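You operate a simulated robot arm through the tools that you are given. There is no shell and no other tool. Be economical: measure what you need, move in short steps, check, and stop when the job is done.

Carry out the task below with a simulated two-armed robot. There is one attempt and no reset: what you move stays moved.

Task
Put the yellow number stand that says "26" from the top of the door bench on top of the green mix card and the yellow number stand that says "57" on the lower shelf of the door bench. Fetch the red number stand from the pocket of mould 95 and set it on the shelf of mould 56. Open the side gate of the trolley. Any order will do. Set down upright: yellow number stand, red number stand.

It is judged by the outcome, as a careful person would: the job done as asked, and still so three seconds after it is handed in. It fails if anything else is knocked over, pushed out of place, dropped, spilled or broken.

Robot
Two 7-joint arms with two-finger parallel grippers on one trunk, on a base that drives. Base frame: it is fixed to the floor where the robot stands at the start and does not move with it; the origin is under the middle of the robot, x ahead of it, y to its left, z up; the surface under the hand at the start is at about z = 0.85. Units: m, rad, N and s.
The left shoulder is at the start at [0.06, 0.189, 1.253], the right one opposite. With the tool pointing down near the work surface each hand reaches from about 0.1 to 0.64 m from the robot's upright axis, wherever it stands, measured 20 degrees to its own side. Places, roughly: lower shelf of the door bench [0.5, 0, 0.4]; red number stand [-14.25, 2.25, 0.75]; shelf of mould 56 (22x65 cm) [-9.28, 2.38, 0.72]; side gate of the trolley [0.1, -3.3, 0.4]. Payload 3.43 kg a hand.
Tool frame (each hand has its own): the origin (TCP) lies between the finger pads and is the grasp point; the fingertips stand 0.03 m ahead of it; z points along the fingers, y is the line along which they close. The gripper opens to 0.094 m. The fingers are 0.028 m wide and 0.01 m thick; the gripper's body (0.05 by 0.096 m) begins 0.055 m behind the TCP.
Orientation is that of the tool frame in the base frame, as a unit quaternion [x, y, z, w]. With the fingers straight down and closing along the base's y, the tool's x points along the base's -x, its y along +y and its z along -z.

Tools
- The arms move only by the tool step_arm. It takes "left_steps", "right_steps" or both (then of equal length, played together; a hand with none holds still); each is a list of rows, each an object (a shift or turn left out is 0, a gripper value left out holds the last) with "jaw": the opening, from 0 (shut) to 1 (fully open); "delta_pos": the shift along the base's x, y, z in m, a list of three; "turn": the turn, a rotation vector about the base's x, y, z in rad, a list of three. In form: [{"jaw": jaw, "delta_pos": [tx, ty, tz], "turn": [rx, ry, rz]}, ...]. A call has 1 to 8 rows; each row is the pose to reach, as a shift and turn from the pose commanded when the call began. Each row takes 0.2 s and may step no farther than 0.05 m and 0.15 rad from the row before; otherwise, or with a gripper value out of range, the whole call is refused. Where a pose cannot be reached the arm comes as near as it can. A force on the tool above 40 N (or 10 N above the force at the start of the call, whichever is more), or a blocked arm, ends the call early, and 0.2 s more pass. Each finger travels about 0.153 m/s and halts on what it meets, pressing with about 34 N; the grip force reading is that of the motor and also rises with nothing between the fingers. The clock runs only during rows and for 0.2 s after the last one: add rows that repeat a pose to give the fingers time. The reply holds the time, the measured pose of the TCP, the force on the tool along the base axes, the opening and the grip force, in the units named above and with some noise, with the torque about the TCP (base axes, N m) and any sound that the robot's microphone picked up.
- Cameras (640 x 400 px; columns grow to the right, rows downward): "scene" is now at [0.0006, 0.0233, 1.7718]; the picture's right is [0.33, -0.94, 0.00], its down [-0.84, -0.29, -0.45] and it looks along [0.42, 0.15, -0.89] (base axes); focal length 250 px, centre (320, 200). "left" rides on the left gripper at [0.076, -0.014, -0.102] in its tool frame; the picture's right is [0.18, 0.98, 0.00], its down [-0.75, 0.14, -0.64] and it looks along [-0.63, 0.12, 0.77] (tool axes); focal length 243 px, centre (320, 200). "right" rides on the right gripper at [0.076, 0.014, -0.102] in its tool frame; the picture's right is [-0.18, 0.98, 0.00], its down [-0.75, -0.14, -0.64] and it looks along [-0.63, -0.12, 0.77] (tool axes); focal length 243 px, centre (320, 200). There is no depth. A picture from a camera that has moved, and an enlarged one, comes with that camera's place and axes in the base frame and with its lens. The place of the scene camera against the robot may be out by one fixed shift of up to 0.018 m in any direction.
- grab_frame(camera): a new picture of that camera. No time passes.
- raise_lower(by): slides the trunk up (or, below 0, down) by that many m; the arms and the scene camera ride with it, the base frame stays. It gives what a move gives, with no picture.
- drive_base(legs): drives the robot by 1 to 6 legs, each [ahead, left, turn to the left] in m, m and rad, along the robot's own axes; the way and the turn of a leg run together, so that a leg with both is an arc; at most 1.5 m and 3.142 rad a leg. The arms and the cameras ride along, it lands a little off, and it stops where it bumps. It gives what a move gives.
- aim_head(pan, tilt): turns the head with the scene camera to pan (to the left, within 1.501 rad either way) and tilt (down, from -0.506 to 1.204), counted from straight ahead of the robot. It gives what a move gives.
- enlarge(camera, box): a new picture of the part [left, top, right, bottom] of that camera's present view, enlarged. No time passes.
- hand_in(): hands the job in; it is judged then, once.

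Work in short steps. Places have to be worked out from the pictures, the camera data and where the tool is seen: move nearer, look again, correct. Check each grasp and each placing, and mend what went wrong. You have 165 turns and 130 pictures in all, those below and enlarged ones among them. Open the grippers and draw the arms clear of the work before you hand the job in, unless the task says otherwise; then end with one line.

The tools are called by a JSON object that holds its "method" and its "body". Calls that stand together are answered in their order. step_arm: Moves the arms, as the interface text tells. Its arguments: {"type":"object","properties":{"left_steps":{"type":"array"},"right_steps":{"type":"array"}},"required":[]} The other tools are called the same way: raise_lower (by) slides the trunk up or down; drive_base (legs) drives the base; aim_head (pan, tilt) turns the head that bears the scene camera; grab_frame (camera) takes a picture; enlarge (camera, box) takes an enlarged picture of a part of a camera's view; hand_in () hands the job in.

At the start:

```text
clock: 0.0
left_ee_pos: [0.3958, 0.3027, 1.1654]
left_tool_rot: [-0.001, 1.0, 0.001, 0.0]
left_ft_force: [-0.3, 0.0, 0.5]
left_moment: [0.02, 0.02, 0.01]
left_opening: 0.0942
left_grasp_force: 0.1
right_ee_pos: [0.3376, -0.0929, 1.1047]
right_tool_rot: [0.0, 1.0, 0.0, 0.0]
right_ft_force: [0.1, 0.1, -0.5]
right_moment: [0.03, 0.03, 0.0]
right_opening: 0.0938
right_grasp_force: 0.1
trunk travel left (down, up): [-0.925, 0.065]
robot x, y, heading: [-0.0036, -0.0018, 0.003]
head pan, tilt: [0.333, 1.105]
```

scene: 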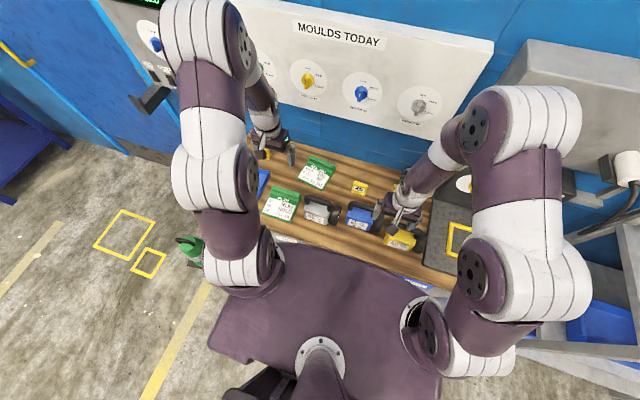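
right: 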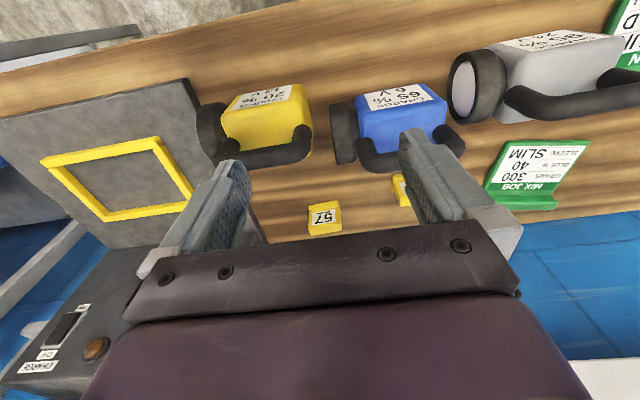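
left: 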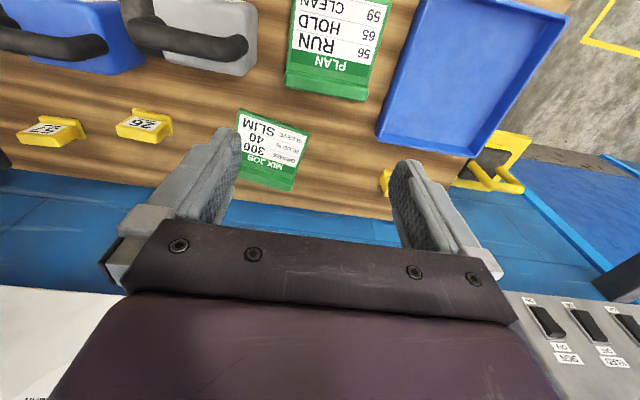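

The pictures put stand 26 at about (0.54, 0.02), stand 57 at about (0.58, -0.13) and the mix card at about (0.55, 0.24). I'll enlarge both wrist views to see their shapes.

{"method": "enlarge", "body": {"camera": "left", "box": [0, 80, 320, 220]}}

{"method": "enlarge", "body": {"camera": "right", "box": [200, 80, 600, 260]}}

{"method": "enlarge", "body": {"camera": "scene", "box": [220, 120, 480, 290]}}

```text
2.00 times, centred on (160, 150) of left
camera zoom: at [0.3207, 0.2876, 1.2693], right [-0.18, 0.98, 0.0], down [0.75, 0.14, 0.64], along [0.63, 0.12, -0.77], focal length 485 px, centre (640, 300)
```

zoom: 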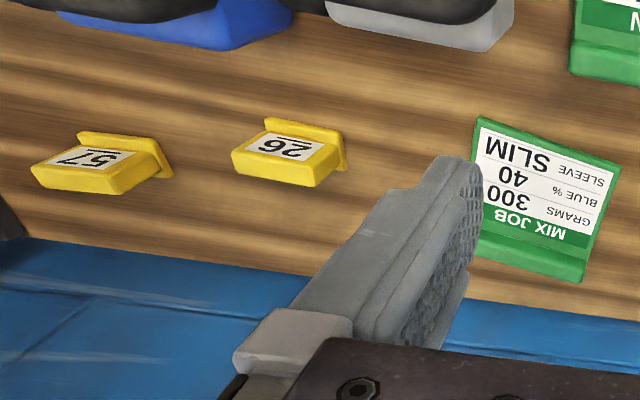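

```text
1.60 times, centred on (400, 170) of right
camera zoom: at [0.2601, -0.078, 1.2076], right [0.18, 0.98, 0.0], down [0.75, -0.14, 0.64], along [0.63, -0.12, -0.77], focal length 388 px, centre (192, 248)
```

zoom: 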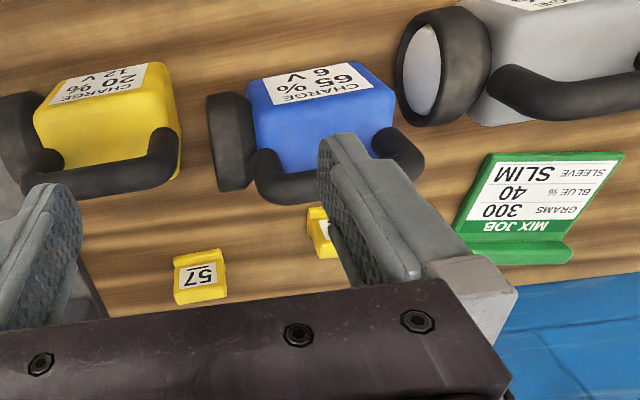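

```text
2.35 times, centred on (350, 205) of scene
camera zoom: at [0.0006, 0.0233, 1.7718], right [0.33, -0.94, 0.0], down [-0.84, -0.29, -0.45], along [0.42, 0.15, -0.89], focal length 587 px, centre (249, 188)
```

zoom: 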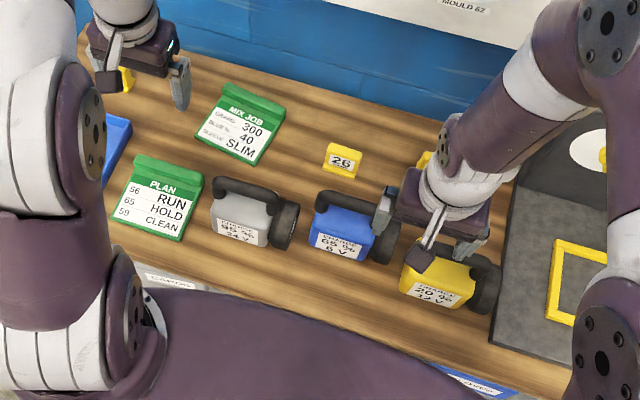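

The number stands are small wedge blocks about 6 cm wide with the number facing the robot. I'll bring the left hand near 26 and move the right hand aside.

{"method": "step_arm", "body": {"left_steps": [{"jaw": 1, "delta_pos": [0.014, -0.039, -0.016]}, {"delta_pos": [0.028, -0.078, -0.032]}, {"delta_pos": [0.042, -0.117, -0.048]}, {"delta_pos": [0.056, -0.156, -0.064]}, {"delta_pos": [0.07, -0.195, -0.08]}, {"delta_pos": [0.084, -0.234, -0.096]}, {"delta_pos": [0.1, -0.273, -0.11]}], "right_steps": [{"jaw": 1, "delta_pos": [0, -0.03, 0]}, {"delta_pos": [0, -0.06, 0]}, {"delta_pos": [0, -0.09, 0]}, {"delta_pos": [0, -0.12, 0]}, {"delta_pos": [0, -0.15, 0]}, {"delta_pos": [0, -0.18, 0]}, {"delta_pos": [0, -0.2, 0]}]}}

{"method": "grab_frame", "body": {"camera": "left"}}

{"method": "grab_frame", "body": {"camera": "scene"}}

```text
clock: 1.6
left_ee_pos: [0.4976, 0.0268, 1.0554]
left_tool_rot: [0.0, 1.0, 0.0, 0.0]
left_ft_force: [1.4, -0.2, -0.1]
left_moment: [0.03, 0.0, 0.02]
left_opening: 0.0941
left_grasp_force: 0.1
right_ee_pos: [0.3384, -0.2934, 1.1023]
right_tool_rot: [-0.001, 1.0, 0.0, -0.001]
right_ft_force: [-0.1, -0.4, 0.5]
right_moment: [0.04, -0.01, 0.01]
right_opening: 0.0941
right_grasp_force: 0.0
trunk travel left (down, up): [-0.925, 0.065]
robot x, y, heading: [-0.0001, -0.0013, 0.0]
head pan, tilt: [0.333, 1.105]
```

```text
123 pictures are left
camera left: at [0.4231, 0.0117, 1.159], right [-0.18, 0.98, 0.0], down [0.75, 0.14, 0.64], along [0.63, 0.12, -0.77], focal length 243 px, centre (320, 200)
```

left: 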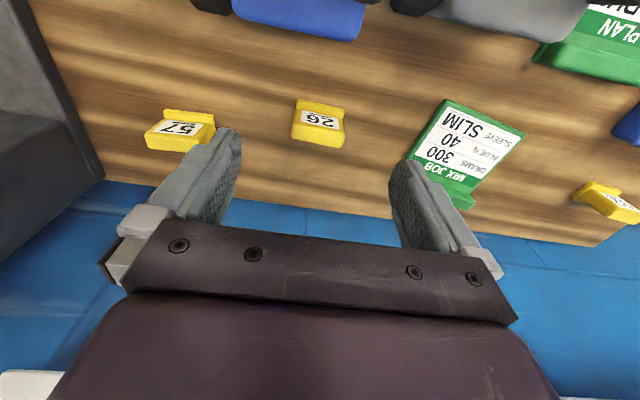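

```text
122 pictures are left
camera scene: at [0.0018, 0.0204, 1.7718], right [0.33, -0.94, 0.0], down [-0.84, -0.29, -0.45], along [0.42, 0.15, -0.89], focal length 250 px, centre (320, 200)
```

scene: 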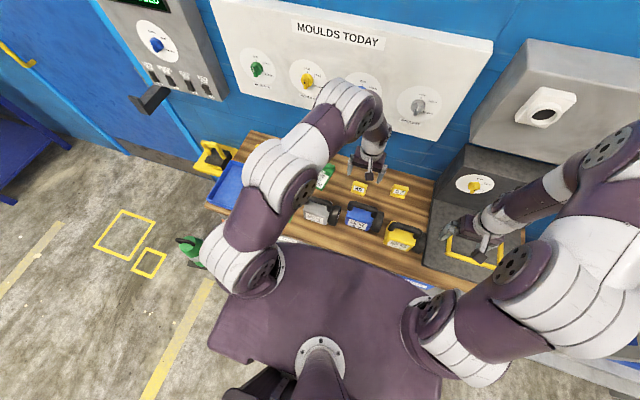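

Stand 26 appears near (0.54, 0.035). I'll zoom in to get its yaw and height.

{"method": "enlarge", "body": {"camera": "left", "box": [260, 80, 380, 160]}}

{"method": "enlarge", "body": {"camera": "left", "box": [400, 80, 560, 220]}}

```text
5.00 times, centred on (320, 120) of left
camera zoom: at [0.4231, 0.0117, 1.159], right [-0.18, 0.98, 0.0], down [0.75, 0.14, 0.64], along [0.63, 0.12, -0.77], focal length 1213 px, centre (320, 600)
```

zoom: 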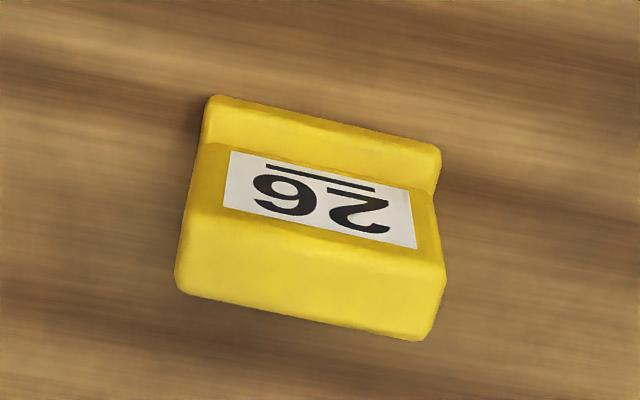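

```text
2.86 times, centred on (480, 150) of left
camera zoom: at [0.4231, 0.0117, 1.159], right [-0.18, 0.98, 0.0], down [0.75, 0.14, 0.64], along [0.63, 0.12, -0.77], focal length 693 px, centre (-137, 343)
```

zoom: 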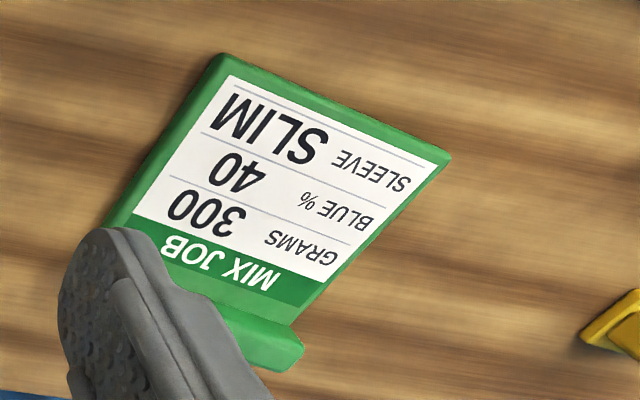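

26 is at about (0.543, 0.034), 6 cm wide in y and about 4 cm tall. I'll go above it and check before closing.

{"method": "step_arm", "body": {"left_steps": [{"jaw": 1, "delta_pos": [0.02, 0.004, -0.04]}, {"delta_pos": [0.045, 0.007, -0.08]}, {"delta_pos": [0.045, 0.007, -0.125]}, {"delta_pos": [0.045, 0.007, -0.125]}]}}

{"method": "grab_frame", "body": {"camera": "left"}}

```text
clock: 2.6
left_ee_pos: [0.5424, 0.0361, 0.9312]
left_tool_rot: [0.0, 1.0, 0.0, 0.0]
left_ft_force: [-0.5, -0.3, 0.2]
left_moment: [0.0, 0.02, 0.01]
left_opening: 0.0941
left_grasp_force: 0.1
right_ee_pos: [0.3366, -0.2928, 1.1057]
right_tool_rot: [0.0, 1.0, 0.001, -0.001]
right_ft_force: [0.7, -0.1, 1.4]
right_moment: [0.02, 0.0, 0.02]
right_opening: 0.0936
right_grasp_force: 0.0
trunk travel left (down, up): [-0.925, 0.065]
robot x, y, heading: [-0.0019, -0.0029, -0.004]
head pan, tilt: [0.333, 1.105]
```

```text
119 pictures are left
camera left: at [0.4669, 0.0208, 1.0345], right [-0.18, 0.98, 0.0], down [0.75, 0.14, 0.64], along [0.63, 0.12, -0.77], focal length 243 px, centre (320, 200)
```

left: 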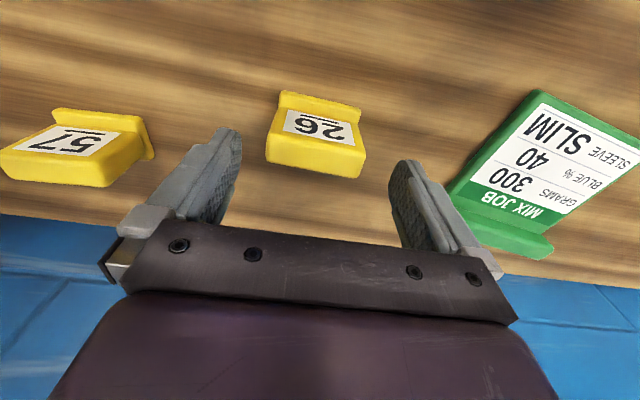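

It is lined up, so I'll descend to z≈0.889 and close.

{"method": "step_arm", "body": {"left_steps": [{"jaw": 1, "delta_pos": [0.002, -0.002, -0.025]}, {"delta_pos": [0.002, -0.002, -0.042]}, {"delta_pos": [0.002, -0.002, -0.042], "jaw": 0}, {"delta_pos": [0.002, -0.002, -0.042]}, {"delta_pos": [0.002, -0.002, -0.042]}]}}

{"method": "grab_frame", "body": {"camera": "left"}}

```text
clock: 3.8
left_ee_pos: [0.5436, 0.0331, 0.8902]
left_tool_rot: [0.0, 1.0, 0.0, -0.001]
left_ft_force: [0.0, 0.2, 0.7]
left_moment: [0.0, 0.03, -0.02]
left_opening: 0.0629
left_grasp_force: 34.3
right_ee_pos: [0.3374, -0.2929, 1.1045]
right_tool_rot: [0.001, 1.0, 0.0, 0.0]
right_ft_force: [1.2, -0.7, -0.1]
right_moment: [-0.02, -0.03, -0.01]
right_opening: 0.0942
right_grasp_force: 0.1
trunk travel left (down, up): [-0.925, 0.065]
robot x, y, heading: [0.0018, 0.0017, -0.001]
head pan, tilt: [0.333, 1.105]
```

```text
118 pictures are left
camera left: at [0.4684, 0.0187, 0.9926], right [-0.18, 0.98, 0.0], down [0.75, 0.14, 0.64], along [0.63, 0.12, -0.77], focal length 243 px, centre (320, 200)
```

left: 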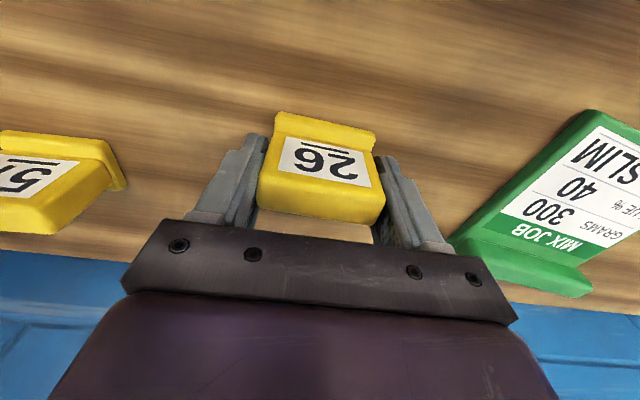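

Gripped (opening 0.063). I'll lift and move near the mix card, then check whether its surface is flat or tilted.

{"method": "step_arm", "body": {"left_steps": [{"delta_pos": [0, 0, 0.04]}, {"delta_pos": [0, 0, 0.085]}, {"delta_pos": [0, 0.04, 0.11]}, {"delta_pos": [0, 0.085, 0.12]}, {"delta_pos": [0, 0.125, 0.12]}, {"delta_pos": [0, 0.16, 0.12]}, {"delta_pos": [0, 0.2, 0.12]}]}}

{"method": "grab_frame", "body": {"camera": "left"}}

{"method": "enlarge", "body": {"camera": "scene", "box": [240, 120, 420, 230]}}

{"method": "grab_frame", "body": {"camera": "right"}}

```text
clock: 5.4
left_ee_pos: [0.5433, 0.2363, 1.0088]
left_tool_rot: [0.0, 1.0, -0.002, 0.0]
left_ft_force: [0.3, -0.3, 0.0]
left_moment: [-0.02, 0.01, 0.01]
left_opening: 0.0001
left_grasp_force: 33.4
right_ee_pos: [0.3388, -0.2918, 1.1048]
right_tool_rot: [-0.001, 1.0, -0.001, 0.0]
right_ft_force: [-1.0, 0.5, 0.5]
right_moment: [0.02, -0.03, -0.03]
right_opening: 0.0939
right_grasp_force: 0.0
trunk travel left (down, up): [-0.925, 0.065]
robot x, y, heading: [0.0032, -0.0011, 0.002]
head pan, tilt: [0.333, 1.105]
```

```text
117 pictures are left
camera left: at [0.4675, 0.2215, 1.112], right [-0.18, 0.98, 0.0], down [0.75, 0.14, 0.64], along [0.63, 0.12, -0.77], focal length 243 px, centre (320, 200)
```

left: 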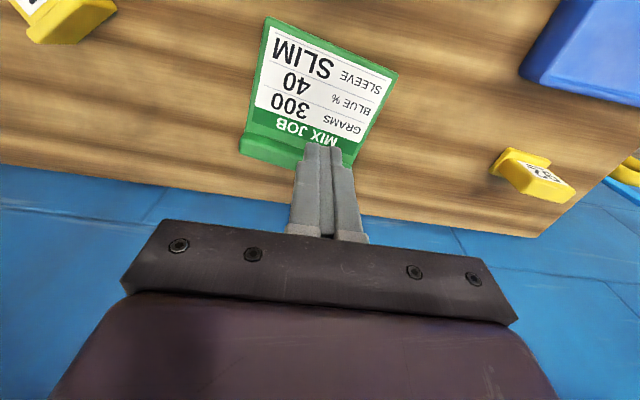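

```text
3.56 times, centred on (330, 175) of scene
camera zoom: at [0.0006, 0.0254, 1.7717], right [0.33, -0.94, 0.0], down [-0.84, -0.29, -0.45], along [0.42, 0.15, -0.89], focal length 888 px, centre (284, 289)
```

zoom: 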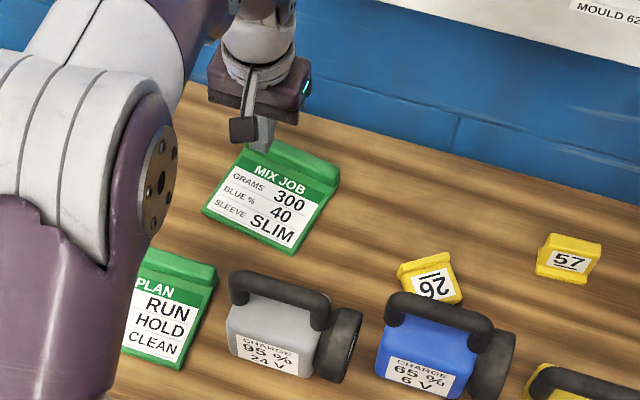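

```text
115 pictures are left
camera right: at [0.2606, -0.2772, 1.2079], right [0.18, 0.98, 0.0], down [0.75, -0.14, 0.64], along [0.63, -0.12, -0.77], focal length 243 px, centre (320, 200)
```

right: 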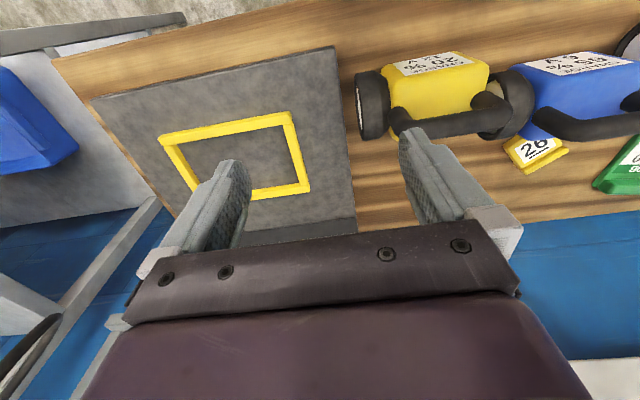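

The stand slipped out during the lift and now lies near the blue battery at about (0.49, 0.02). I'll bring the left camera there to inspect.

{"method": "step_arm", "body": {"left_steps": [{"jaw": 1, "delta_pos": [0, -0.045, 0.01]}, {"delta_pos": [-0.01, -0.09, 0.02]}, {"delta_pos": [-0.02, -0.135, 0.02]}, {"delta_pos": [-0.03, -0.18, 0.02]}, {"delta_pos": [-0.045, -0.21, 0.02]}, {"delta_pos": [-0.06, -0.22, 0.02]}]}}

{"method": "grab_frame", "body": {"camera": "left"}}

{"method": "enlarge", "body": {"camera": "left", "box": [240, 40, 400, 150]}}

```text
clock: 6.8
left_ee_pos: [0.4817, 0.0141, 1.0293]
left_tool_rot: [0.0, 1.0, 0.0, 0.0]
left_ft_force: [0.5, 0.9, 0.0]
left_moment: [-0.01, 0.01, 0.01]
left_opening: 0.0942
left_grasp_force: 0.1
right_ee_pos: [0.336, -0.2926, 1.1047]
right_tool_rot: [0.0, 1.0, 0.0, 0.001]
right_ft_force: [1.5, 0.3, 0.6]
right_moment: [-0.02, 0.01, 0.01]
right_opening: 0.0938
right_grasp_force: 0.0
trunk travel left (down, up): [-0.925, 0.065]
robot x, y, heading: [-0.0045, 0.0013, -0.003]
head pan, tilt: [0.333, 1.105]
```

```text
114 pictures are left
camera left: at [0.4075, -0.0003, 1.1323], right [-0.18, 0.98, 0.0], down [0.75, 0.14, 0.64], along [0.63, 0.12, -0.77], focal length 243 px, centre (320, 200)
```

left: 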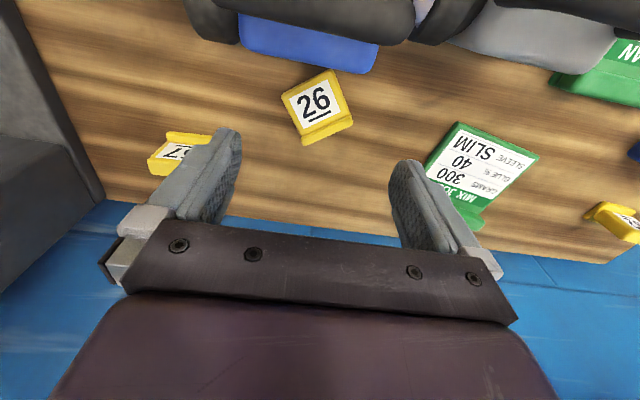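

```text
3.64 times, centred on (320, 95) of left
camera zoom: at [0.4075, -0.0003, 1.1323], right [-0.18, 0.98, 0.0], down [0.75, 0.14, 0.64], along [0.63, 0.12, -0.77], focal length 882 px, centre (320, 582)
```

zoom: 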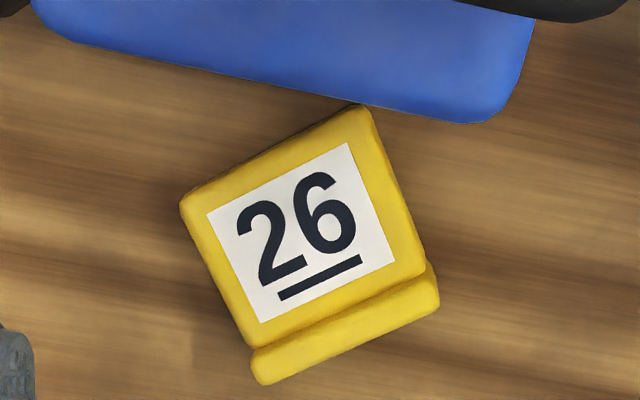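

The stand lies number-up, base toward +x/+y (yaw about 0.69 rad), with its top close to the blue battery. I'll turn the hand to match, narrow the jaws and hover to check clearance. After that I'll drag it clear of the battery.

{"method": "step_arm", "body": {"left_steps": [{"jaw": 0.85, "delta_pos": [0.01, 0.003, 0], "turn": [0, 0, 0.14]}, {"delta_pos": [0.02, 0.006, -0.02], "turn": [0, 0, 0.28]}, {"delta_pos": [0.026, 0.01, -0.04], "turn": [0, 0, 0.42]}, {"delta_pos": [0.026, 0.01, -0.06], "turn": [0, 0, 0.56]}, {"delta_pos": [0.026, 0.01, -0.08], "turn": [0, 0, 0.69]}, {"delta_pos": [0.026, 0.01, -0.09], "turn": [0, 0, 0.69]}]}}

{"method": "grab_frame", "body": {"camera": "left"}}

```text
clock: 8.2
left_ee_pos: [0.5109, 0.0251, 0.9391]
left_tool_rot: [-0.338, 0.941, 0.0, 0.0]
left_ft_force: [-0.3, 1.1, 0.4]
left_moment: [0.0, 0.01, 0.0]
left_opening: 0.0797
left_grasp_force: 0.0
right_ee_pos: [0.3375, -0.2913, 1.1039]
right_tool_rot: [-0.001, 1.0, 0.0, 0.0]
right_ft_force: [0.1, -0.1, 1.2]
right_moment: [-0.01, 0.01, -0.02]
right_opening: 0.0942
right_grasp_force: 0.1
trunk travel left (down, up): [-0.925, 0.065]
robot x, y, heading: [0.0005, -0.0013, -0.0]
head pan, tilt: [0.333, 1.105]
```

```text
112 pictures are left
camera left: at [0.4613, -0.0354, 1.0427], right [-0.77, 0.64, 0.0], down [0.49, 0.59, 0.64], along [0.41, 0.49, -0.77], focal length 243 px, centre (320, 200)
```

left: 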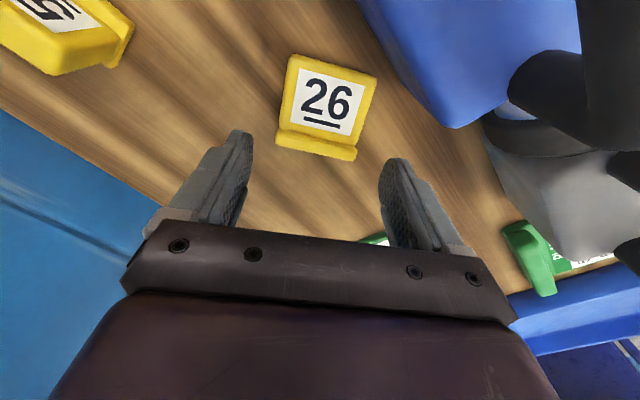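

Alignment is good and the right finger clears the battery corner. Lowering and closing.

{"method": "step_arm", "body": {"left_steps": [{"delta_pos": [-0.002, -0.002, -0.025]}, {"delta_pos": [-0.002, -0.002, -0.052]}, {"delta_pos": [-0.002, -0.002, -0.052], "jaw": 0}, {"delta_pos": [-0.002, -0.002, -0.052]}, {"delta_pos": [-0.002, -0.002, -0.052]}]}}

{"method": "grab_frame", "body": {"camera": "left"}}

```text
clock: 9.4
left_ee_pos: [0.5069, 0.0222, 0.8869]
left_tool_rot: [-0.338, 0.941, 0.0, 0.0]
left_ft_force: [0.3, 0.9, 0.3]
left_moment: [0.01, 0.04, -0.03]
left_opening: 0.063
left_grasp_force: 33.5
right_ee_pos: [0.3364, -0.2925, 1.1039]
right_tool_rot: [0.0, 1.0, 0.0, 0.0]
right_ft_force: [-0.1, -0.6, -0.2]
right_moment: [0.01, -0.01, -0.03]
right_opening: 0.094
right_grasp_force: 0.1
trunk travel left (down, up): [-0.925, 0.065]
robot x, y, heading: [-0.0027, 0.0039, -0.004]
head pan, tilt: [0.333, 1.105]
```

```text
111 pictures are left
camera left: at [0.4579, -0.0374, 0.9897], right [-0.77, 0.64, 0.0], down [0.49, 0.59, 0.64], along [0.41, 0.49, -0.77], focal length 243 px, centre (320, 200)
```

left: 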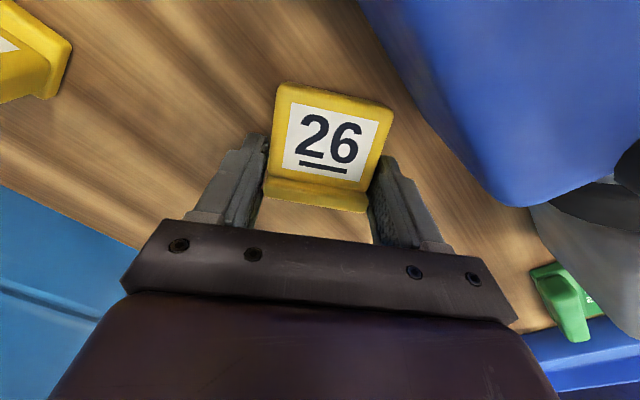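

It is held by the base flange (63 mm, wider than the body), which explains the first slip. I'll lift slightly, carry it clear of the battery and yaw so its base faces +y.

{"method": "step_arm", "body": {"left_steps": [{"delta_pos": [0.005, 0.003, 0.015]}, {"delta_pos": [0.015, 0.01, 0.02], "turn": [0, 0, 0.14]}, {"delta_pos": [0.025, 0.02, 0.02], "turn": [0, 0, 0.28]}, {"delta_pos": [0.03, 0.03, 0.02], "turn": [0, 0, 0.42]}, {"delta_pos": [0.03, 0.04, 0.02], "turn": [0, 0, 0.56]}, {"delta_pos": [0.03, 0.05, 0.02], "turn": [0, 0, 0.7]}, {"delta_pos": [0.03, 0.06, 0.02], "turn": [0, 0, 0.84]}, {"delta_pos": [0.03, 0.06, 0.02], "turn": [0, 0, 0.88]}]}}

{"method": "grab_frame", "body": {"camera": "left"}}

```text
clock: 11.2
left_ee_pos: [0.5372, 0.0825, 0.9076]
left_tool_rot: [0.708, -0.706, 0.001, 0.0]
left_ft_force: [-0.5, -0.3, 0.0]
left_moment: [0.03, -0.01, 0.0]
left_opening: 0.0633
left_grasp_force: 33.9
right_ee_pos: [0.3382, -0.292, 1.1033]
right_tool_rot: [0.0, 1.0, 0.0, 0.0]
right_ft_force: [0.5, 0.2, -0.2]
right_moment: [-0.02, -0.02, 0.01]
right_opening: 0.0942
right_grasp_force: 0.1
trunk travel left (down, up): [-0.925, 0.065]
robot x, y, heading: [0.0041, 0.0012, -0.008]
head pan, tilt: [0.333, 1.105]
```

```text
110 pictures are left
camera left: at [0.5521, 0.0059, 1.0102], right [-0.98, -0.19, 0.0], down [-0.14, 0.75, 0.64], along [-0.12, 0.63, -0.77], focal length 243 px, centre (320, 200)
```

left: 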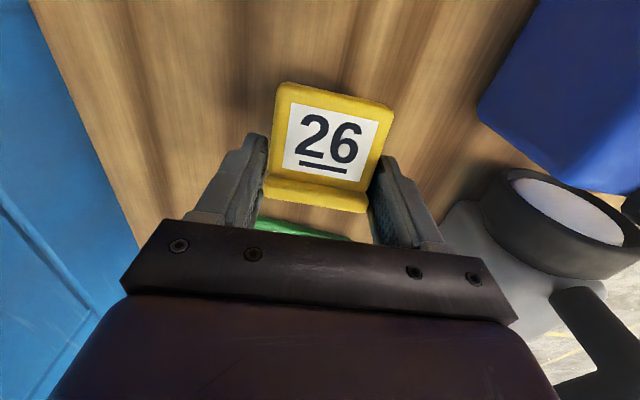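

Firmly held. I'll set it down flat here, open and lift, then regrip on the body centre so I can right it.

{"method": "step_arm", "body": {"left_steps": [{"delta_pos": [0, 0, -0.012]}, {"delta_pos": [0, 0, -0.0205]}, {"delta_pos": [0, 0, -0.0205], "jaw": 0.85}, {"delta_pos": [0, 0, -0.0205]}, {"delta_pos": [0, 0, 0.02]}, {"delta_pos": [0, -0.02, 0.05]}]}}

{"method": "grab_frame", "body": {"camera": "left"}}

```text
clock: 12.6
left_ee_pos: [0.5354, 0.061, 0.9567]
left_tool_rot: [0.707, -0.707, -0.001, -0.001]
left_ft_force: [-0.2, 0.3, 0.4]
left_moment: [0.01, -0.02, 0.01]
left_opening: 0.08
left_grasp_force: 0.2
right_ee_pos: [0.3377, -0.2937, 1.1052]
right_tool_rot: [0.0, 1.0, 0.001, 0.0]
right_ft_force: [0.0, -0.1, -0.6]
right_moment: [0.0, -0.04, 0.01]
right_opening: 0.0941
right_grasp_force: 0.0
trunk travel left (down, up): [-0.925, 0.065]
robot x, y, heading: [-0.0033, -0.0029, 0.003]
head pan, tilt: [0.333, 1.105]
```

```text
109 pictures are left
camera left: at [0.5514, -0.0155, 1.06], right [-0.98, -0.18, 0.0], down [-0.14, 0.75, 0.64], along [-0.12, 0.63, -0.77], focal length 243 px, centre (320, 200)
```

left: 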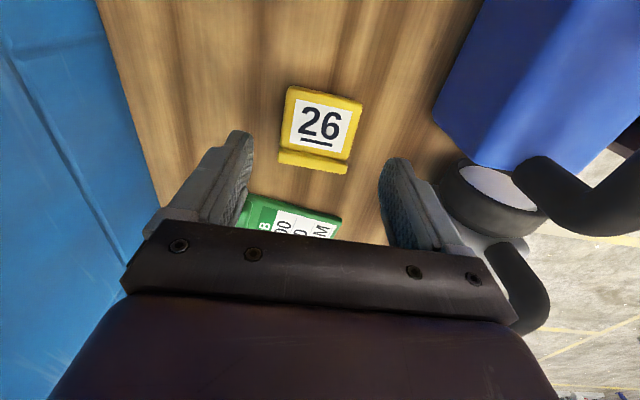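

The stand is flat with its body centre at (0.535, 0.060). I'll pitch the hand 20°, descend and grip the body.

{"method": "step_arm", "body": {"left_steps": [{"delta_pos": [0, -0.004, 0], "turn": [0.12, 0, 0]}, {"delta_pos": [0, -0.008, -0.01], "turn": [0.24, 0, 0]}, {"delta_pos": [0, -0.009, -0.03], "turn": [0.35, 0, 0]}, {"delta_pos": [0, -0.009, -0.05], "turn": [0.35, 0, 0]}, {"delta_pos": [0, -0.009, -0.069], "turn": [0.35, 0, 0]}, {"delta_pos": [0, -0.009, -0.069], "turn": [0.35, 0, 0], "jaw": 0}, {"delta_pos": [0, -0.009, -0.069], "turn": [0.35, 0, 0]}, {"delta_pos": [0, -0.009, -0.069], "turn": [0.35, 0, 0]}]}}

{"method": "grab_frame", "body": {"camera": "left"}}

```text
clock: 14.4
left_ee_pos: [0.5366, 0.0536, 0.8878]
left_tool_rot: [-0.695, 0.697, 0.122, 0.123]
left_ft_force: [0.5, -0.6, 0.0]
left_moment: [-0.01, 0.0, 0.01]
left_opening: 0.0589
left_grasp_force: 33.7
right_ee_pos: [0.3379, -0.2922, 1.1033]
right_tool_rot: [0.0, 1.0, 0.0, 0.0]
right_ft_force: [0.5, -0.3, -0.5]
right_moment: [0.0, -0.03, -0.02]
right_opening: 0.0941
right_grasp_force: 0.1
trunk travel left (down, up): [-0.925, 0.065]
robot x, y, heading: [-0.0022, 0.0006, 0.002]
head pan, tilt: [0.333, 1.105]
```

```text
108 pictures are left
camera left: at [0.552, -0.0532, 0.9589], right [-0.98, -0.17, -0.06], down [-0.14, 0.49, 0.86], along [-0.12, 0.86, -0.5], focal length 243 px, centre (320, 200)
```

left: 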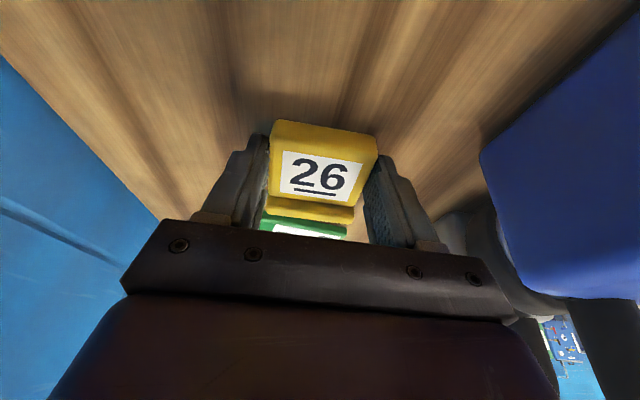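

Gripped on the body at 0.059. I'll lift about 9 cm and begin rotating it upright about x.

{"method": "step_arm", "body": {"left_steps": [{"delta_pos": [0, 0, 0.03]}, {"delta_pos": [0, 0, 0.065]}, {"delta_pos": [0, 0, 0.1]}, {"delta_pos": [0, 0, 0.1], "turn": [-0.143, 0, 0]}, {"delta_pos": [0, 0, 0.1], "turn": [-0.286, 0, 0]}, {"delta_pos": [0, 0, 0.1], "turn": [-0.429, 0, 0]}, {"delta_pos": [0, 0, 0.1], "turn": [-0.571, 0, 0]}]}}

{"method": "step_arm", "body": {"left_steps": [{"turn": [-0.143, 0, 0]}, {"turn": [-0.286, 0, 0]}, {"turn": [-0.429, 0, 0]}, {"turn": [-0.571, 0, 0]}, {"turn": [-0.714, 0, 0]}, {"turn": [-0.857, 0, 0]}, {"turn": [-1.0, 0, 0]}]}}

{"method": "grab_frame", "body": {"camera": "left"}}

{"method": "grab_frame", "body": {"camera": "scene"}}

```text
clock: 16.0
left_ee_pos: [0.5371, 0.0547, 0.9886]
left_tool_rot: [-0.702, 0.704, -0.078, -0.078]
left_ft_force: [0.3, 0.8, 0.0]
left_moment: [-0.01, 0.02, 0.0]
left_opening: 0.059
left_grasp_force: 34.0
right_ee_pos: [0.3378, -0.2915, 1.1044]
right_tool_rot: [0.0, 1.0, 0.0, 0.0]
right_ft_force: [0.0, -0.6, -0.4]
right_moment: [0.03, 0.0, -0.03]
right_opening: 0.094
right_grasp_force: 0.1
trunk travel left (down, up): [-0.925, 0.065]
robot x, y, heading: [-0.0014, -0.0016, -0.003]
head pan, tilt: [0.333, 1.105]
```

```text
clock: 17.6
left_ee_pos: [0.5193, 0.0452, 0.9861]
left_tool_rot: [-0.638, 0.64, -0.303, -0.302]
left_ft_force: [-0.1, -0.6, -0.8]
left_moment: [0.0, 0.01, 0.03]
left_opening: 0.0588
left_grasp_force: 33.9
left hand out of reach, approached as far as the arm can: row 5, 6, 7
right_ee_pos: [0.3374, -0.2927, 1.1042]
right_tool_rot: [0.0, 1.0, 0.0, -0.001]
right_ft_force: [-0.2, 0.1, 0.5]
right_moment: [-0.02, -0.03, -0.03]
right_opening: 0.094
right_grasp_force: 0.0
trunk travel left (down, up): [-0.925, 0.065]
robot x, y, heading: [-0.002, -0.001, 0.001]
head pan, tilt: [0.333, 1.105]
```

```text
107 pictures are left
camera left: at [0.535, 0.0771, 1.1103], right [-0.98, -0.12, 0.14], down [-0.14, 0.97, -0.18], along [-0.12, -0.19, -0.97], focal length 243 px, centre (320, 200)
```

left: 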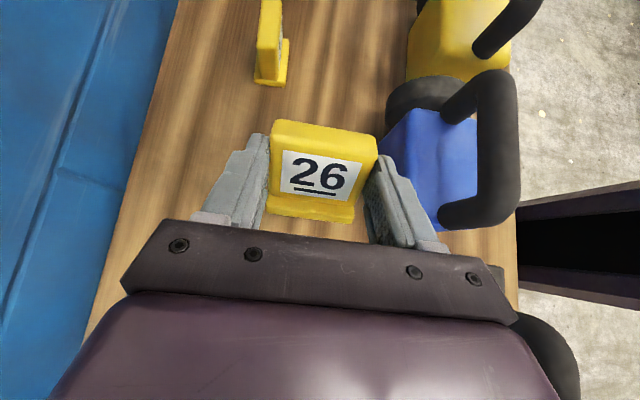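

```text
106 pictures are left
camera scene: at [0.0009, 0.0237, 1.7718], right [0.33, -0.94, 0.0], down [-0.84, -0.29, -0.45], along [0.42, 0.15, -0.89], focal length 250 px, centre (320, 200)
```

scene: 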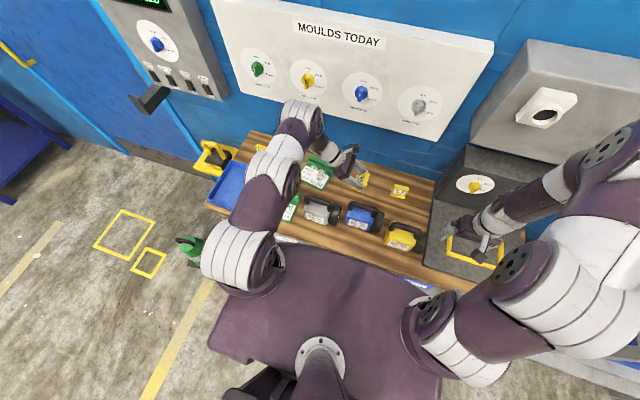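

It got to about 51° of the 70° before a reach limit. Yawing the hand so the fingers point more forward should free the wrist, so I'll try 0.45 rad of yaw in the air.

{"method": "step_arm", "body": {"left_steps": [{"delta_pos": [0, 0.01, 0], "turn": [0, 0, 0.15]}, {"delta_pos": [0, 0.02, 0], "turn": [0, 0, 0.3]}, {"delta_pos": [0, 0.03, 0], "turn": [0, 0, 0.45]}, {"delta_pos": [0, 0.03, 0], "turn": [0, 0, 0.45]}]}}

{"method": "grab_frame", "body": {"camera": "left"}}

```text
clock: 18.6
left_ee_pos: [0.5207, 0.0766, 0.9867]
left_tool_rot: [0.766, -0.48, 0.363, 0.225]
left_ft_force: [-0.5, 0.9, -0.6]
left_moment: [0.0, 0.01, -0.02]
left_opening: 0.0588
left_grasp_force: 34.1
right_ee_pos: [0.3373, -0.2917, 1.1043]
right_tool_rot: [0.0, 1.0, 0.0, 0.0]
right_ft_force: [-1.0, 0.0, 0.3]
right_moment: [-0.01, -0.01, 0.01]
right_opening: 0.0939
right_grasp_force: 0.1
trunk travel left (down, up): [-0.925, 0.065]
robot x, y, heading: [0.0019, 0.0001, 0.002]
head pan, tilt: [0.333, 1.105]
```

```text
105 pictures are left
camera left: at [0.5207, 0.1098, 1.1105], right [-0.83, -0.53, 0.14], down [-0.55, 0.82, -0.17], along [-0.02, -0.22, -0.97], focal length 243 px, centre (320, 200)
```

left: 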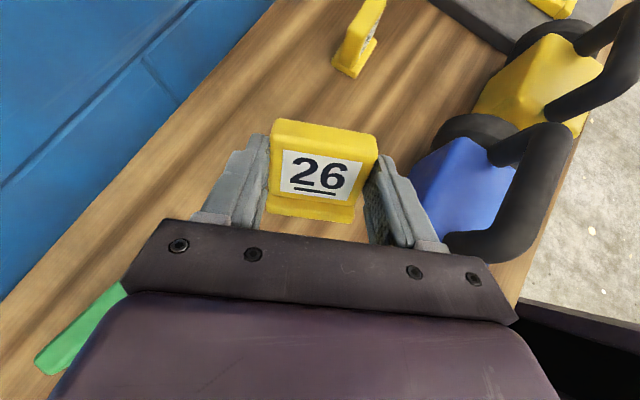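

The yaw was taken, with tilt still at 51°. I'll tilt the remaining 19° about the hand's width axis.

{"method": "step_arm", "body": {"left_steps": [{"turn": [-0.1, -0.049, 0]}, {"turn": [-0.2, -0.098, 0]}, {"turn": [-0.303, -0.147, 0]}, {"turn": [-0.303, -0.147, 0]}]}}

{"method": "grab_frame", "body": {"camera": "scene"}}

```text
clock: 19.6
left_ee_pos: [0.5204, 0.0767, 0.9866]
left_tool_rot: [0.744, -0.468, 0.405, 0.252]
left_ft_force: [0.1, -0.3, -0.4]
left_moment: [-0.01, 0.03, 0.01]
left_opening: 0.059
left_grasp_force: 33.9
left hand out of reach, approached as far as the arm can: row 2, 3, 4
right_ee_pos: [0.3368, -0.2935, 1.1043]
right_tool_rot: [-0.001, 1.0, -0.001, 0.0]
right_ft_force: [0.6, -0.5, -0.4]
right_moment: [0.0, 0.0, 0.04]
right_opening: 0.0939
right_grasp_force: 0.2
trunk travel left (down, up): [-0.925, 0.065]
robot x, y, heading: [0.0002, -0.001, 0.0]
head pan, tilt: [0.333, 1.105]
```

```text
104 pictures are left
camera scene: at [0.0007, 0.0237, 1.7718], right [0.33, -0.94, 0.0], down [-0.84, -0.29, -0.45], along [0.42, 0.15, -0.89], focal length 250 px, centre (320, 200)
```

scene: 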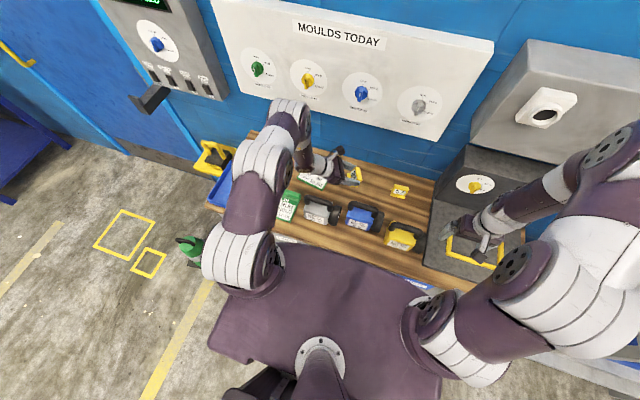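

The tilt is now 57°, limited by the steep forearm. Lowering the shoulder will help, so I'll raise both hands first and then lower the trunk.

{"method": "step_arm", "body": {"left_steps": [{"delta_pos": [0, 0, 0.04]}, {"delta_pos": [0, 0, 0.08]}, {"delta_pos": [0, 0, 0.12]}, {"delta_pos": [0, 0, 0.12]}], "right_steps": [{"delta_pos": [0, -0.02, 0.045]}, {"delta_pos": [0, -0.04, 0.09]}, {"delta_pos": [0, -0.06, 0.135]}, {"delta_pos": [0, -0.08, 0.18]}]}}

{"method": "raise_lower", "body": {"by": -0.15}}

```text
clock: 20.6
left_ee_pos: [0.5209, 0.0769, 1.1063]
left_tool_rot: [0.744, -0.468, 0.405, 0.252]
left_ft_force: [0.0, 0.3, 0.4]
left_moment: [-0.01, 0.0, -0.01]
left_opening: 0.059
left_grasp_force: 33.7
right_ee_pos: [0.3385, -0.3699, 1.2854]
right_tool_rot: [0.0, 1.0, 0.0, 0.0]
right_ft_force: [0.5, 0.3, 0.2]
right_moment: [0.0, -0.02, -0.03]
right_opening: 0.094
right_grasp_force: 0.1
trunk travel left (down, up): [-0.925, 0.065]
robot x, y, heading: [-0.0001, -0.0004, -0.0]
head pan, tilt: [0.333, 1.105]
```

```text
clock: 22.4
left_ee_pos: [0.5216, 0.0758, 0.955]
left_tool_rot: [0.744, -0.467, 0.405, 0.252]
left_ft_force: [0.5, 0.4, 0.3]
left_moment: [0.0, 0.02, -0.01]
left_opening: 0.0584
left_grasp_force: 33.8
right_ee_pos: [0.3383, -0.3709, 1.1358]
right_tool_rot: [0.001, 1.0, 0.0, 0.0]
right_ft_force: [0.9, 0.0, -0.2]
right_moment: [0.0, 0.0, -0.03]
right_opening: 0.0936
right_grasp_force: 0.1
trunk travel left (down, up): [-0.775, 0.215]
robot x, y, heading: [-0.0006, -0.0031, 0.004]
head pan, tilt: [0.333, 1.105]
```

Now the last 13° of tilt.

{"method": "step_arm", "body": {"left_steps": [{"delta_pos": [0, 0, 0.01], "turn": [-0.1, -0.049, 0]}, {"delta_pos": [0, 0, 0.01], "turn": [-0.204, -0.099, 0]}, {"delta_pos": [0, 0, 0.01], "turn": [-0.204, -0.099, 0]}]}}

{"method": "grab_frame", "body": {"camera": "left"}}

{"method": "grab_frame", "body": {"camera": "scene"}}

```text
clock: 23.1
left_ee_pos: [0.5263, 0.0773, 0.9574]
left_tool_rot: [0.74, -0.466, 0.412, 0.256]
left_ft_force: [0.0, -0.2, -0.3]
left_moment: [-0.02, 0.04, 0.0]
left_opening: 0.0589
left_grasp_force: 33.7
left hand out of reach, approached as far as the arm can: row 1, 2, 3
right_ee_pos: [0.3383, -0.3724, 1.136]
right_tool_rot: [0.0, 1.0, 0.0, 0.0]
right_ft_force: [-0.1, 0.7, -0.7]
right_moment: [-0.04, 0.0, 0.0]
right_opening: 0.0939
right_grasp_force: 0.0
trunk travel left (down, up): [-0.775, 0.215]
robot x, y, heading: [0.0011, 0.0007, -0.0]
head pan, tilt: [0.333, 1.105]
```

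```text
103 pictures are left
camera left: at [0.519, 0.1241, 1.0777], right [-0.84, -0.52, 0.15], down [-0.54, 0.79, -0.3], along [0.04, -0.34, -0.94], focal length 243 px, centre (320, 200)
```

left: 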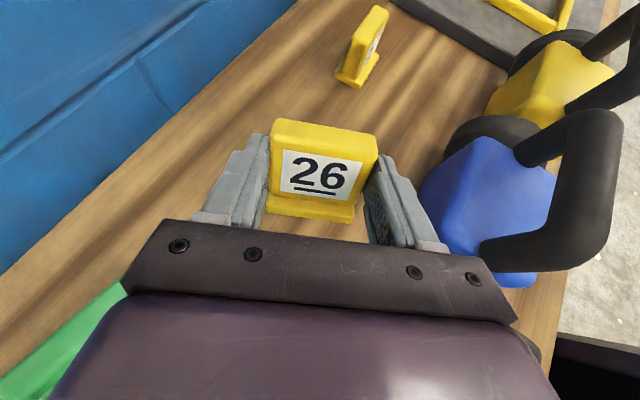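

```text
102 pictures are left
camera scene: at [0.0004, 0.0232, 1.6218], right [0.33, -0.94, 0.0], down [-0.84, -0.29, -0.45], along [0.42, 0.15, -0.89], focal length 250 px, centre (320, 200)
```

scene: 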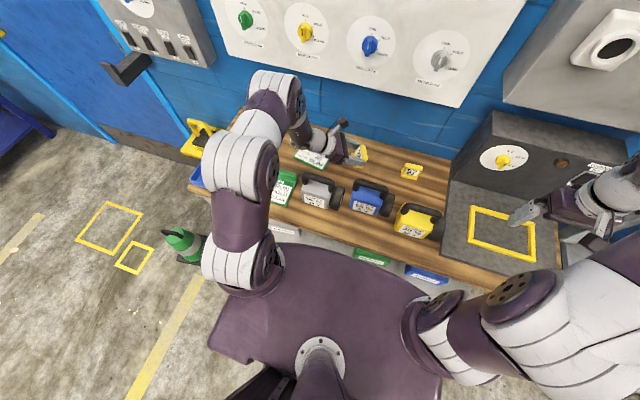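

The wrist still limits the tilt with the fingers pointing so far sideways. I'll yaw 0.45 more toward forward and move over the mix card, where I can place it directly.

{"method": "step_arm", "body": {"left_steps": [{"delta_pos": [0, 0.03, 0.03], "turn": [0, 0, 0.1]}, {"delta_pos": [0, 0.06, 0.06], "turn": [0, 0, 0.2]}, {"delta_pos": [0.0, 0.1, 0.08], "turn": [0, 0, 0.3]}, {"delta_pos": [0.0, 0.13, 0.08], "turn": [0, 0, 0.4]}, {"delta_pos": [0.0, 0.16, 0.08], "turn": [0, 0, 0.45]}]}}

{"method": "grab_frame", "body": {"camera": "left"}}

```text
clock: 24.4
left_ee_pos: [0.5273, 0.2363, 1.0391]
left_tool_rot: [0.825, -0.287, 0.461, 0.157]
left_ft_force: [-0.3, 1.1, -0.4]
left_moment: [0.0, 0.01, -0.02]
left_opening: 0.0587
left_grasp_force: 34.1
right_ee_pos: [0.338, -0.3692, 1.1363]
right_tool_rot: [0.0, 1.0, 0.0, 0.0]
right_ft_force: [0.1, 0.0, -0.2]
right_moment: [0.01, -0.01, 0.02]
right_opening: 0.094
right_grasp_force: 0.0
trunk travel left (down, up): [-0.775, 0.215]
robot x, y, heading: [0.0019, -0.0023, -0.002]
head pan, tilt: [0.333, 1.105]
```

```text
101 pictures are left
camera left: at [0.4987, 0.2763, 1.1574], right [-0.53, -0.83, 0.15], down [-0.83, 0.47, -0.3], along [0.18, -0.29, -0.94], focal length 243 px, centre (320, 200)
```

left: 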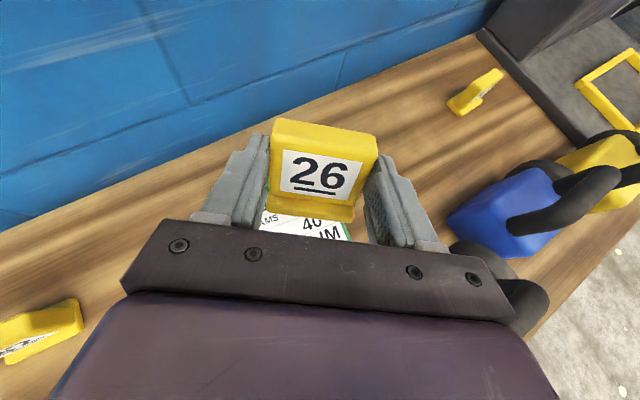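

Now tilt about the new width axis (-0.616, -0.788).

{"method": "step_arm", "body": {"left_steps": [{"turn": [-0.042, -0.054, 0]}, {"turn": [-0.084, -0.107, 0]}, {"turn": [-0.126, -0.161, 0]}, {"turn": [-0.126, -0.161, 0]}]}}

{"method": "enlarge", "body": {"camera": "scene", "box": [240, 80, 440, 230]}}

```text
clock: 25.4
left_ee_pos: [0.5268, 0.2366, 1.038]
left_tool_rot: [0.808, -0.282, 0.489, 0.168]
left_ft_force: [-0.1, 0.4, -0.4]
left_moment: [-0.02, 0.0, 0.01]
left_opening: 0.0586
left_grasp_force: 33.4
left hand out of reach, approached as far as the arm can: row 2, 3, 4
right_ee_pos: [0.3394, -0.3708, 1.1354]
right_tool_rot: [0.0, 1.0, 0.001, 0.0]
right_ft_force: [0.3, -0.3, 0.1]
right_moment: [-0.01, 0.04, 0.03]
right_opening: 0.0938
right_grasp_force: 0.1
trunk travel left (down, up): [-0.775, 0.215]
robot x, y, heading: [0.002, 0.0031, -0.0]
head pan, tilt: [0.333, 1.105]
```

```text
2.67 times, centred on (340, 155) of scene
camera zoom: at [0.0006, 0.0235, 1.6218], right [0.33, -0.94, 0.0], down [-0.84, -0.29, -0.45], along [0.42, 0.15, -0.89], focal length 666 px, centre (267, 320)
```

zoom: 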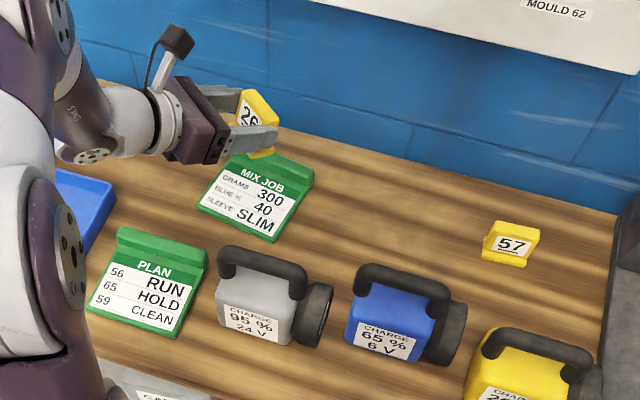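

The tilt is 62°, 8° short, but the stand can pivot in the pads when pressed onto the card. Now lower toward the card, to TCP (0.533, 0.243, 0.915).

{"method": "step_arm", "body": {"left_steps": [{"delta_pos": [0.003, 0.003, -0.04]}, {"delta_pos": [0.006, 0.006, -0.08]}, {"delta_pos": [0.006, 0.006, -0.12]}, {"delta_pos": [0.006, 0.006, -0.12]}]}}

{"method": "grab_frame", "body": {"camera": "left"}}

{"method": "enlarge", "body": {"camera": "scene", "box": [260, 100, 400, 200]}}

```text
clock: 26.4
left_ee_pos: [0.5319, 0.2406, 0.9167]
left_tool_rot: [0.809, -0.282, 0.488, 0.168]
left_ft_force: [0.3, 0.6, -0.7]
left_moment: [0.07, -0.02, 0.0]
left_opening: 0.0587
left_grasp_force: 34.2
right_ee_pos: [0.3377, -0.3716, 1.1359]
right_tool_rot: [0.0, 1.0, 0.0, 0.001]
right_ft_force: [0.4, 0.2, 0.9]
right_moment: [-0.03, -0.04, 0.0]
right_opening: 0.0937
right_grasp_force: 0.1
trunk travel left (down, up): [-0.775, 0.215]
robot x, y, heading: [0.0034, -0.0003, -0.004]
head pan, tilt: [0.333, 1.105]
```

```text
99 pictures are left
camera left: at [0.4982, 0.2856, 1.0336], right [-0.54, -0.83, 0.16], down [-0.81, 0.46, -0.37], along [0.23, -0.33, -0.92], focal length 243 px, centre (320, 200)
```

left: 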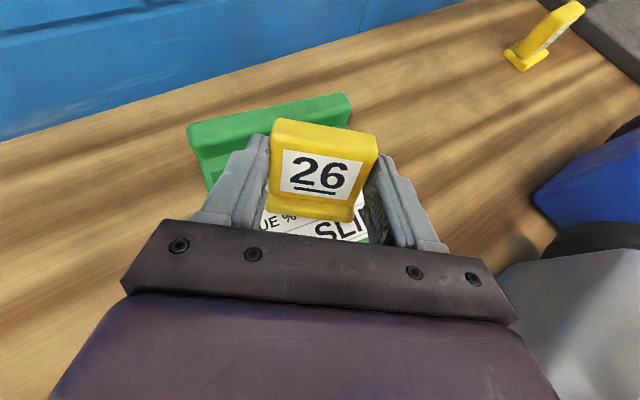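

```text
4.00 times, centred on (330, 150) of scene
camera zoom: at [0.0002, 0.023, 1.6218], right [0.33, -0.94, 0.0], down [-0.84, -0.29, -0.45], along [0.43, 0.15, -0.89], focal length 998 px, centre (280, 400)
```

zoom: 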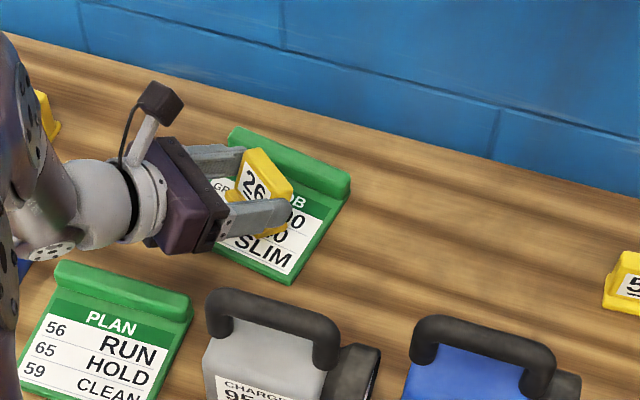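

The stand is over the white part of the card, ridge beyond it. I'll lower in small steps until contact.

{"method": "step_arm", "body": {"left_steps": [{"delta_pos": [0, 0, -0.008]}, {"delta_pos": [0, 0, -0.014]}, {"delta_pos": [0, 0, -0.019]}, {"delta_pos": [0, 0, -0.022]}, {"delta_pos": [0, 0, -0.024]}, {"delta_pos": [0, 0, -0.026]}]}}

{"method": "enlarge", "body": {"camera": "scene", "box": [280, 110, 370, 180]}}

```text
clock: 27.7
left_ee_pos: [0.533, 0.2426, 0.8984]
left_tool_rot: [0.805, -0.283, 0.494, 0.166]
left_ft_force: [-5.4, -1.2, 21.5]
left_moment: [-0.72, -0.1, -0.2]
left_opening: 0.0588
left_grasp_force: 33.7
right_ee_pos: [0.3366, -0.3722, 1.1351]
right_tool_rot: [0.0, 1.0, 0.0, 0.001]
right_ft_force: [0.6, -0.6, 0.4]
right_moment: [0.0, 0.04, 0.02]
right_opening: 0.0941
right_grasp_force: 0.0
trunk travel left (down, up): [-0.775, 0.215]
robot x, y, heading: [-0.0002, 0.0012, 0.002]
head pan, tilt: [0.333, 1.105]
stopped in row 6 (left hand): the force on the tool passed its limit at 41 N (the readings are from after the stop); the commanded pose is now the measured one
```

```text
5.71 times, centred on (325, 145) of scene
camera zoom: at [-0.0016, 0.0224, 1.6214], right [0.33, -0.94, 0.0], down [-0.84, -0.29, -0.45], along [0.43, 0.15, -0.89], focal length 1426 px, centre (291, 514)
```

zoom: 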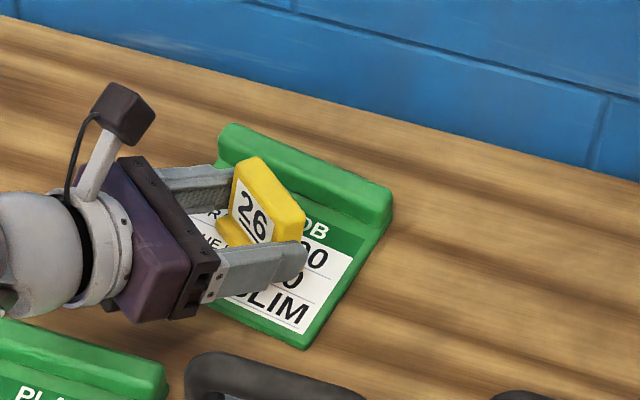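

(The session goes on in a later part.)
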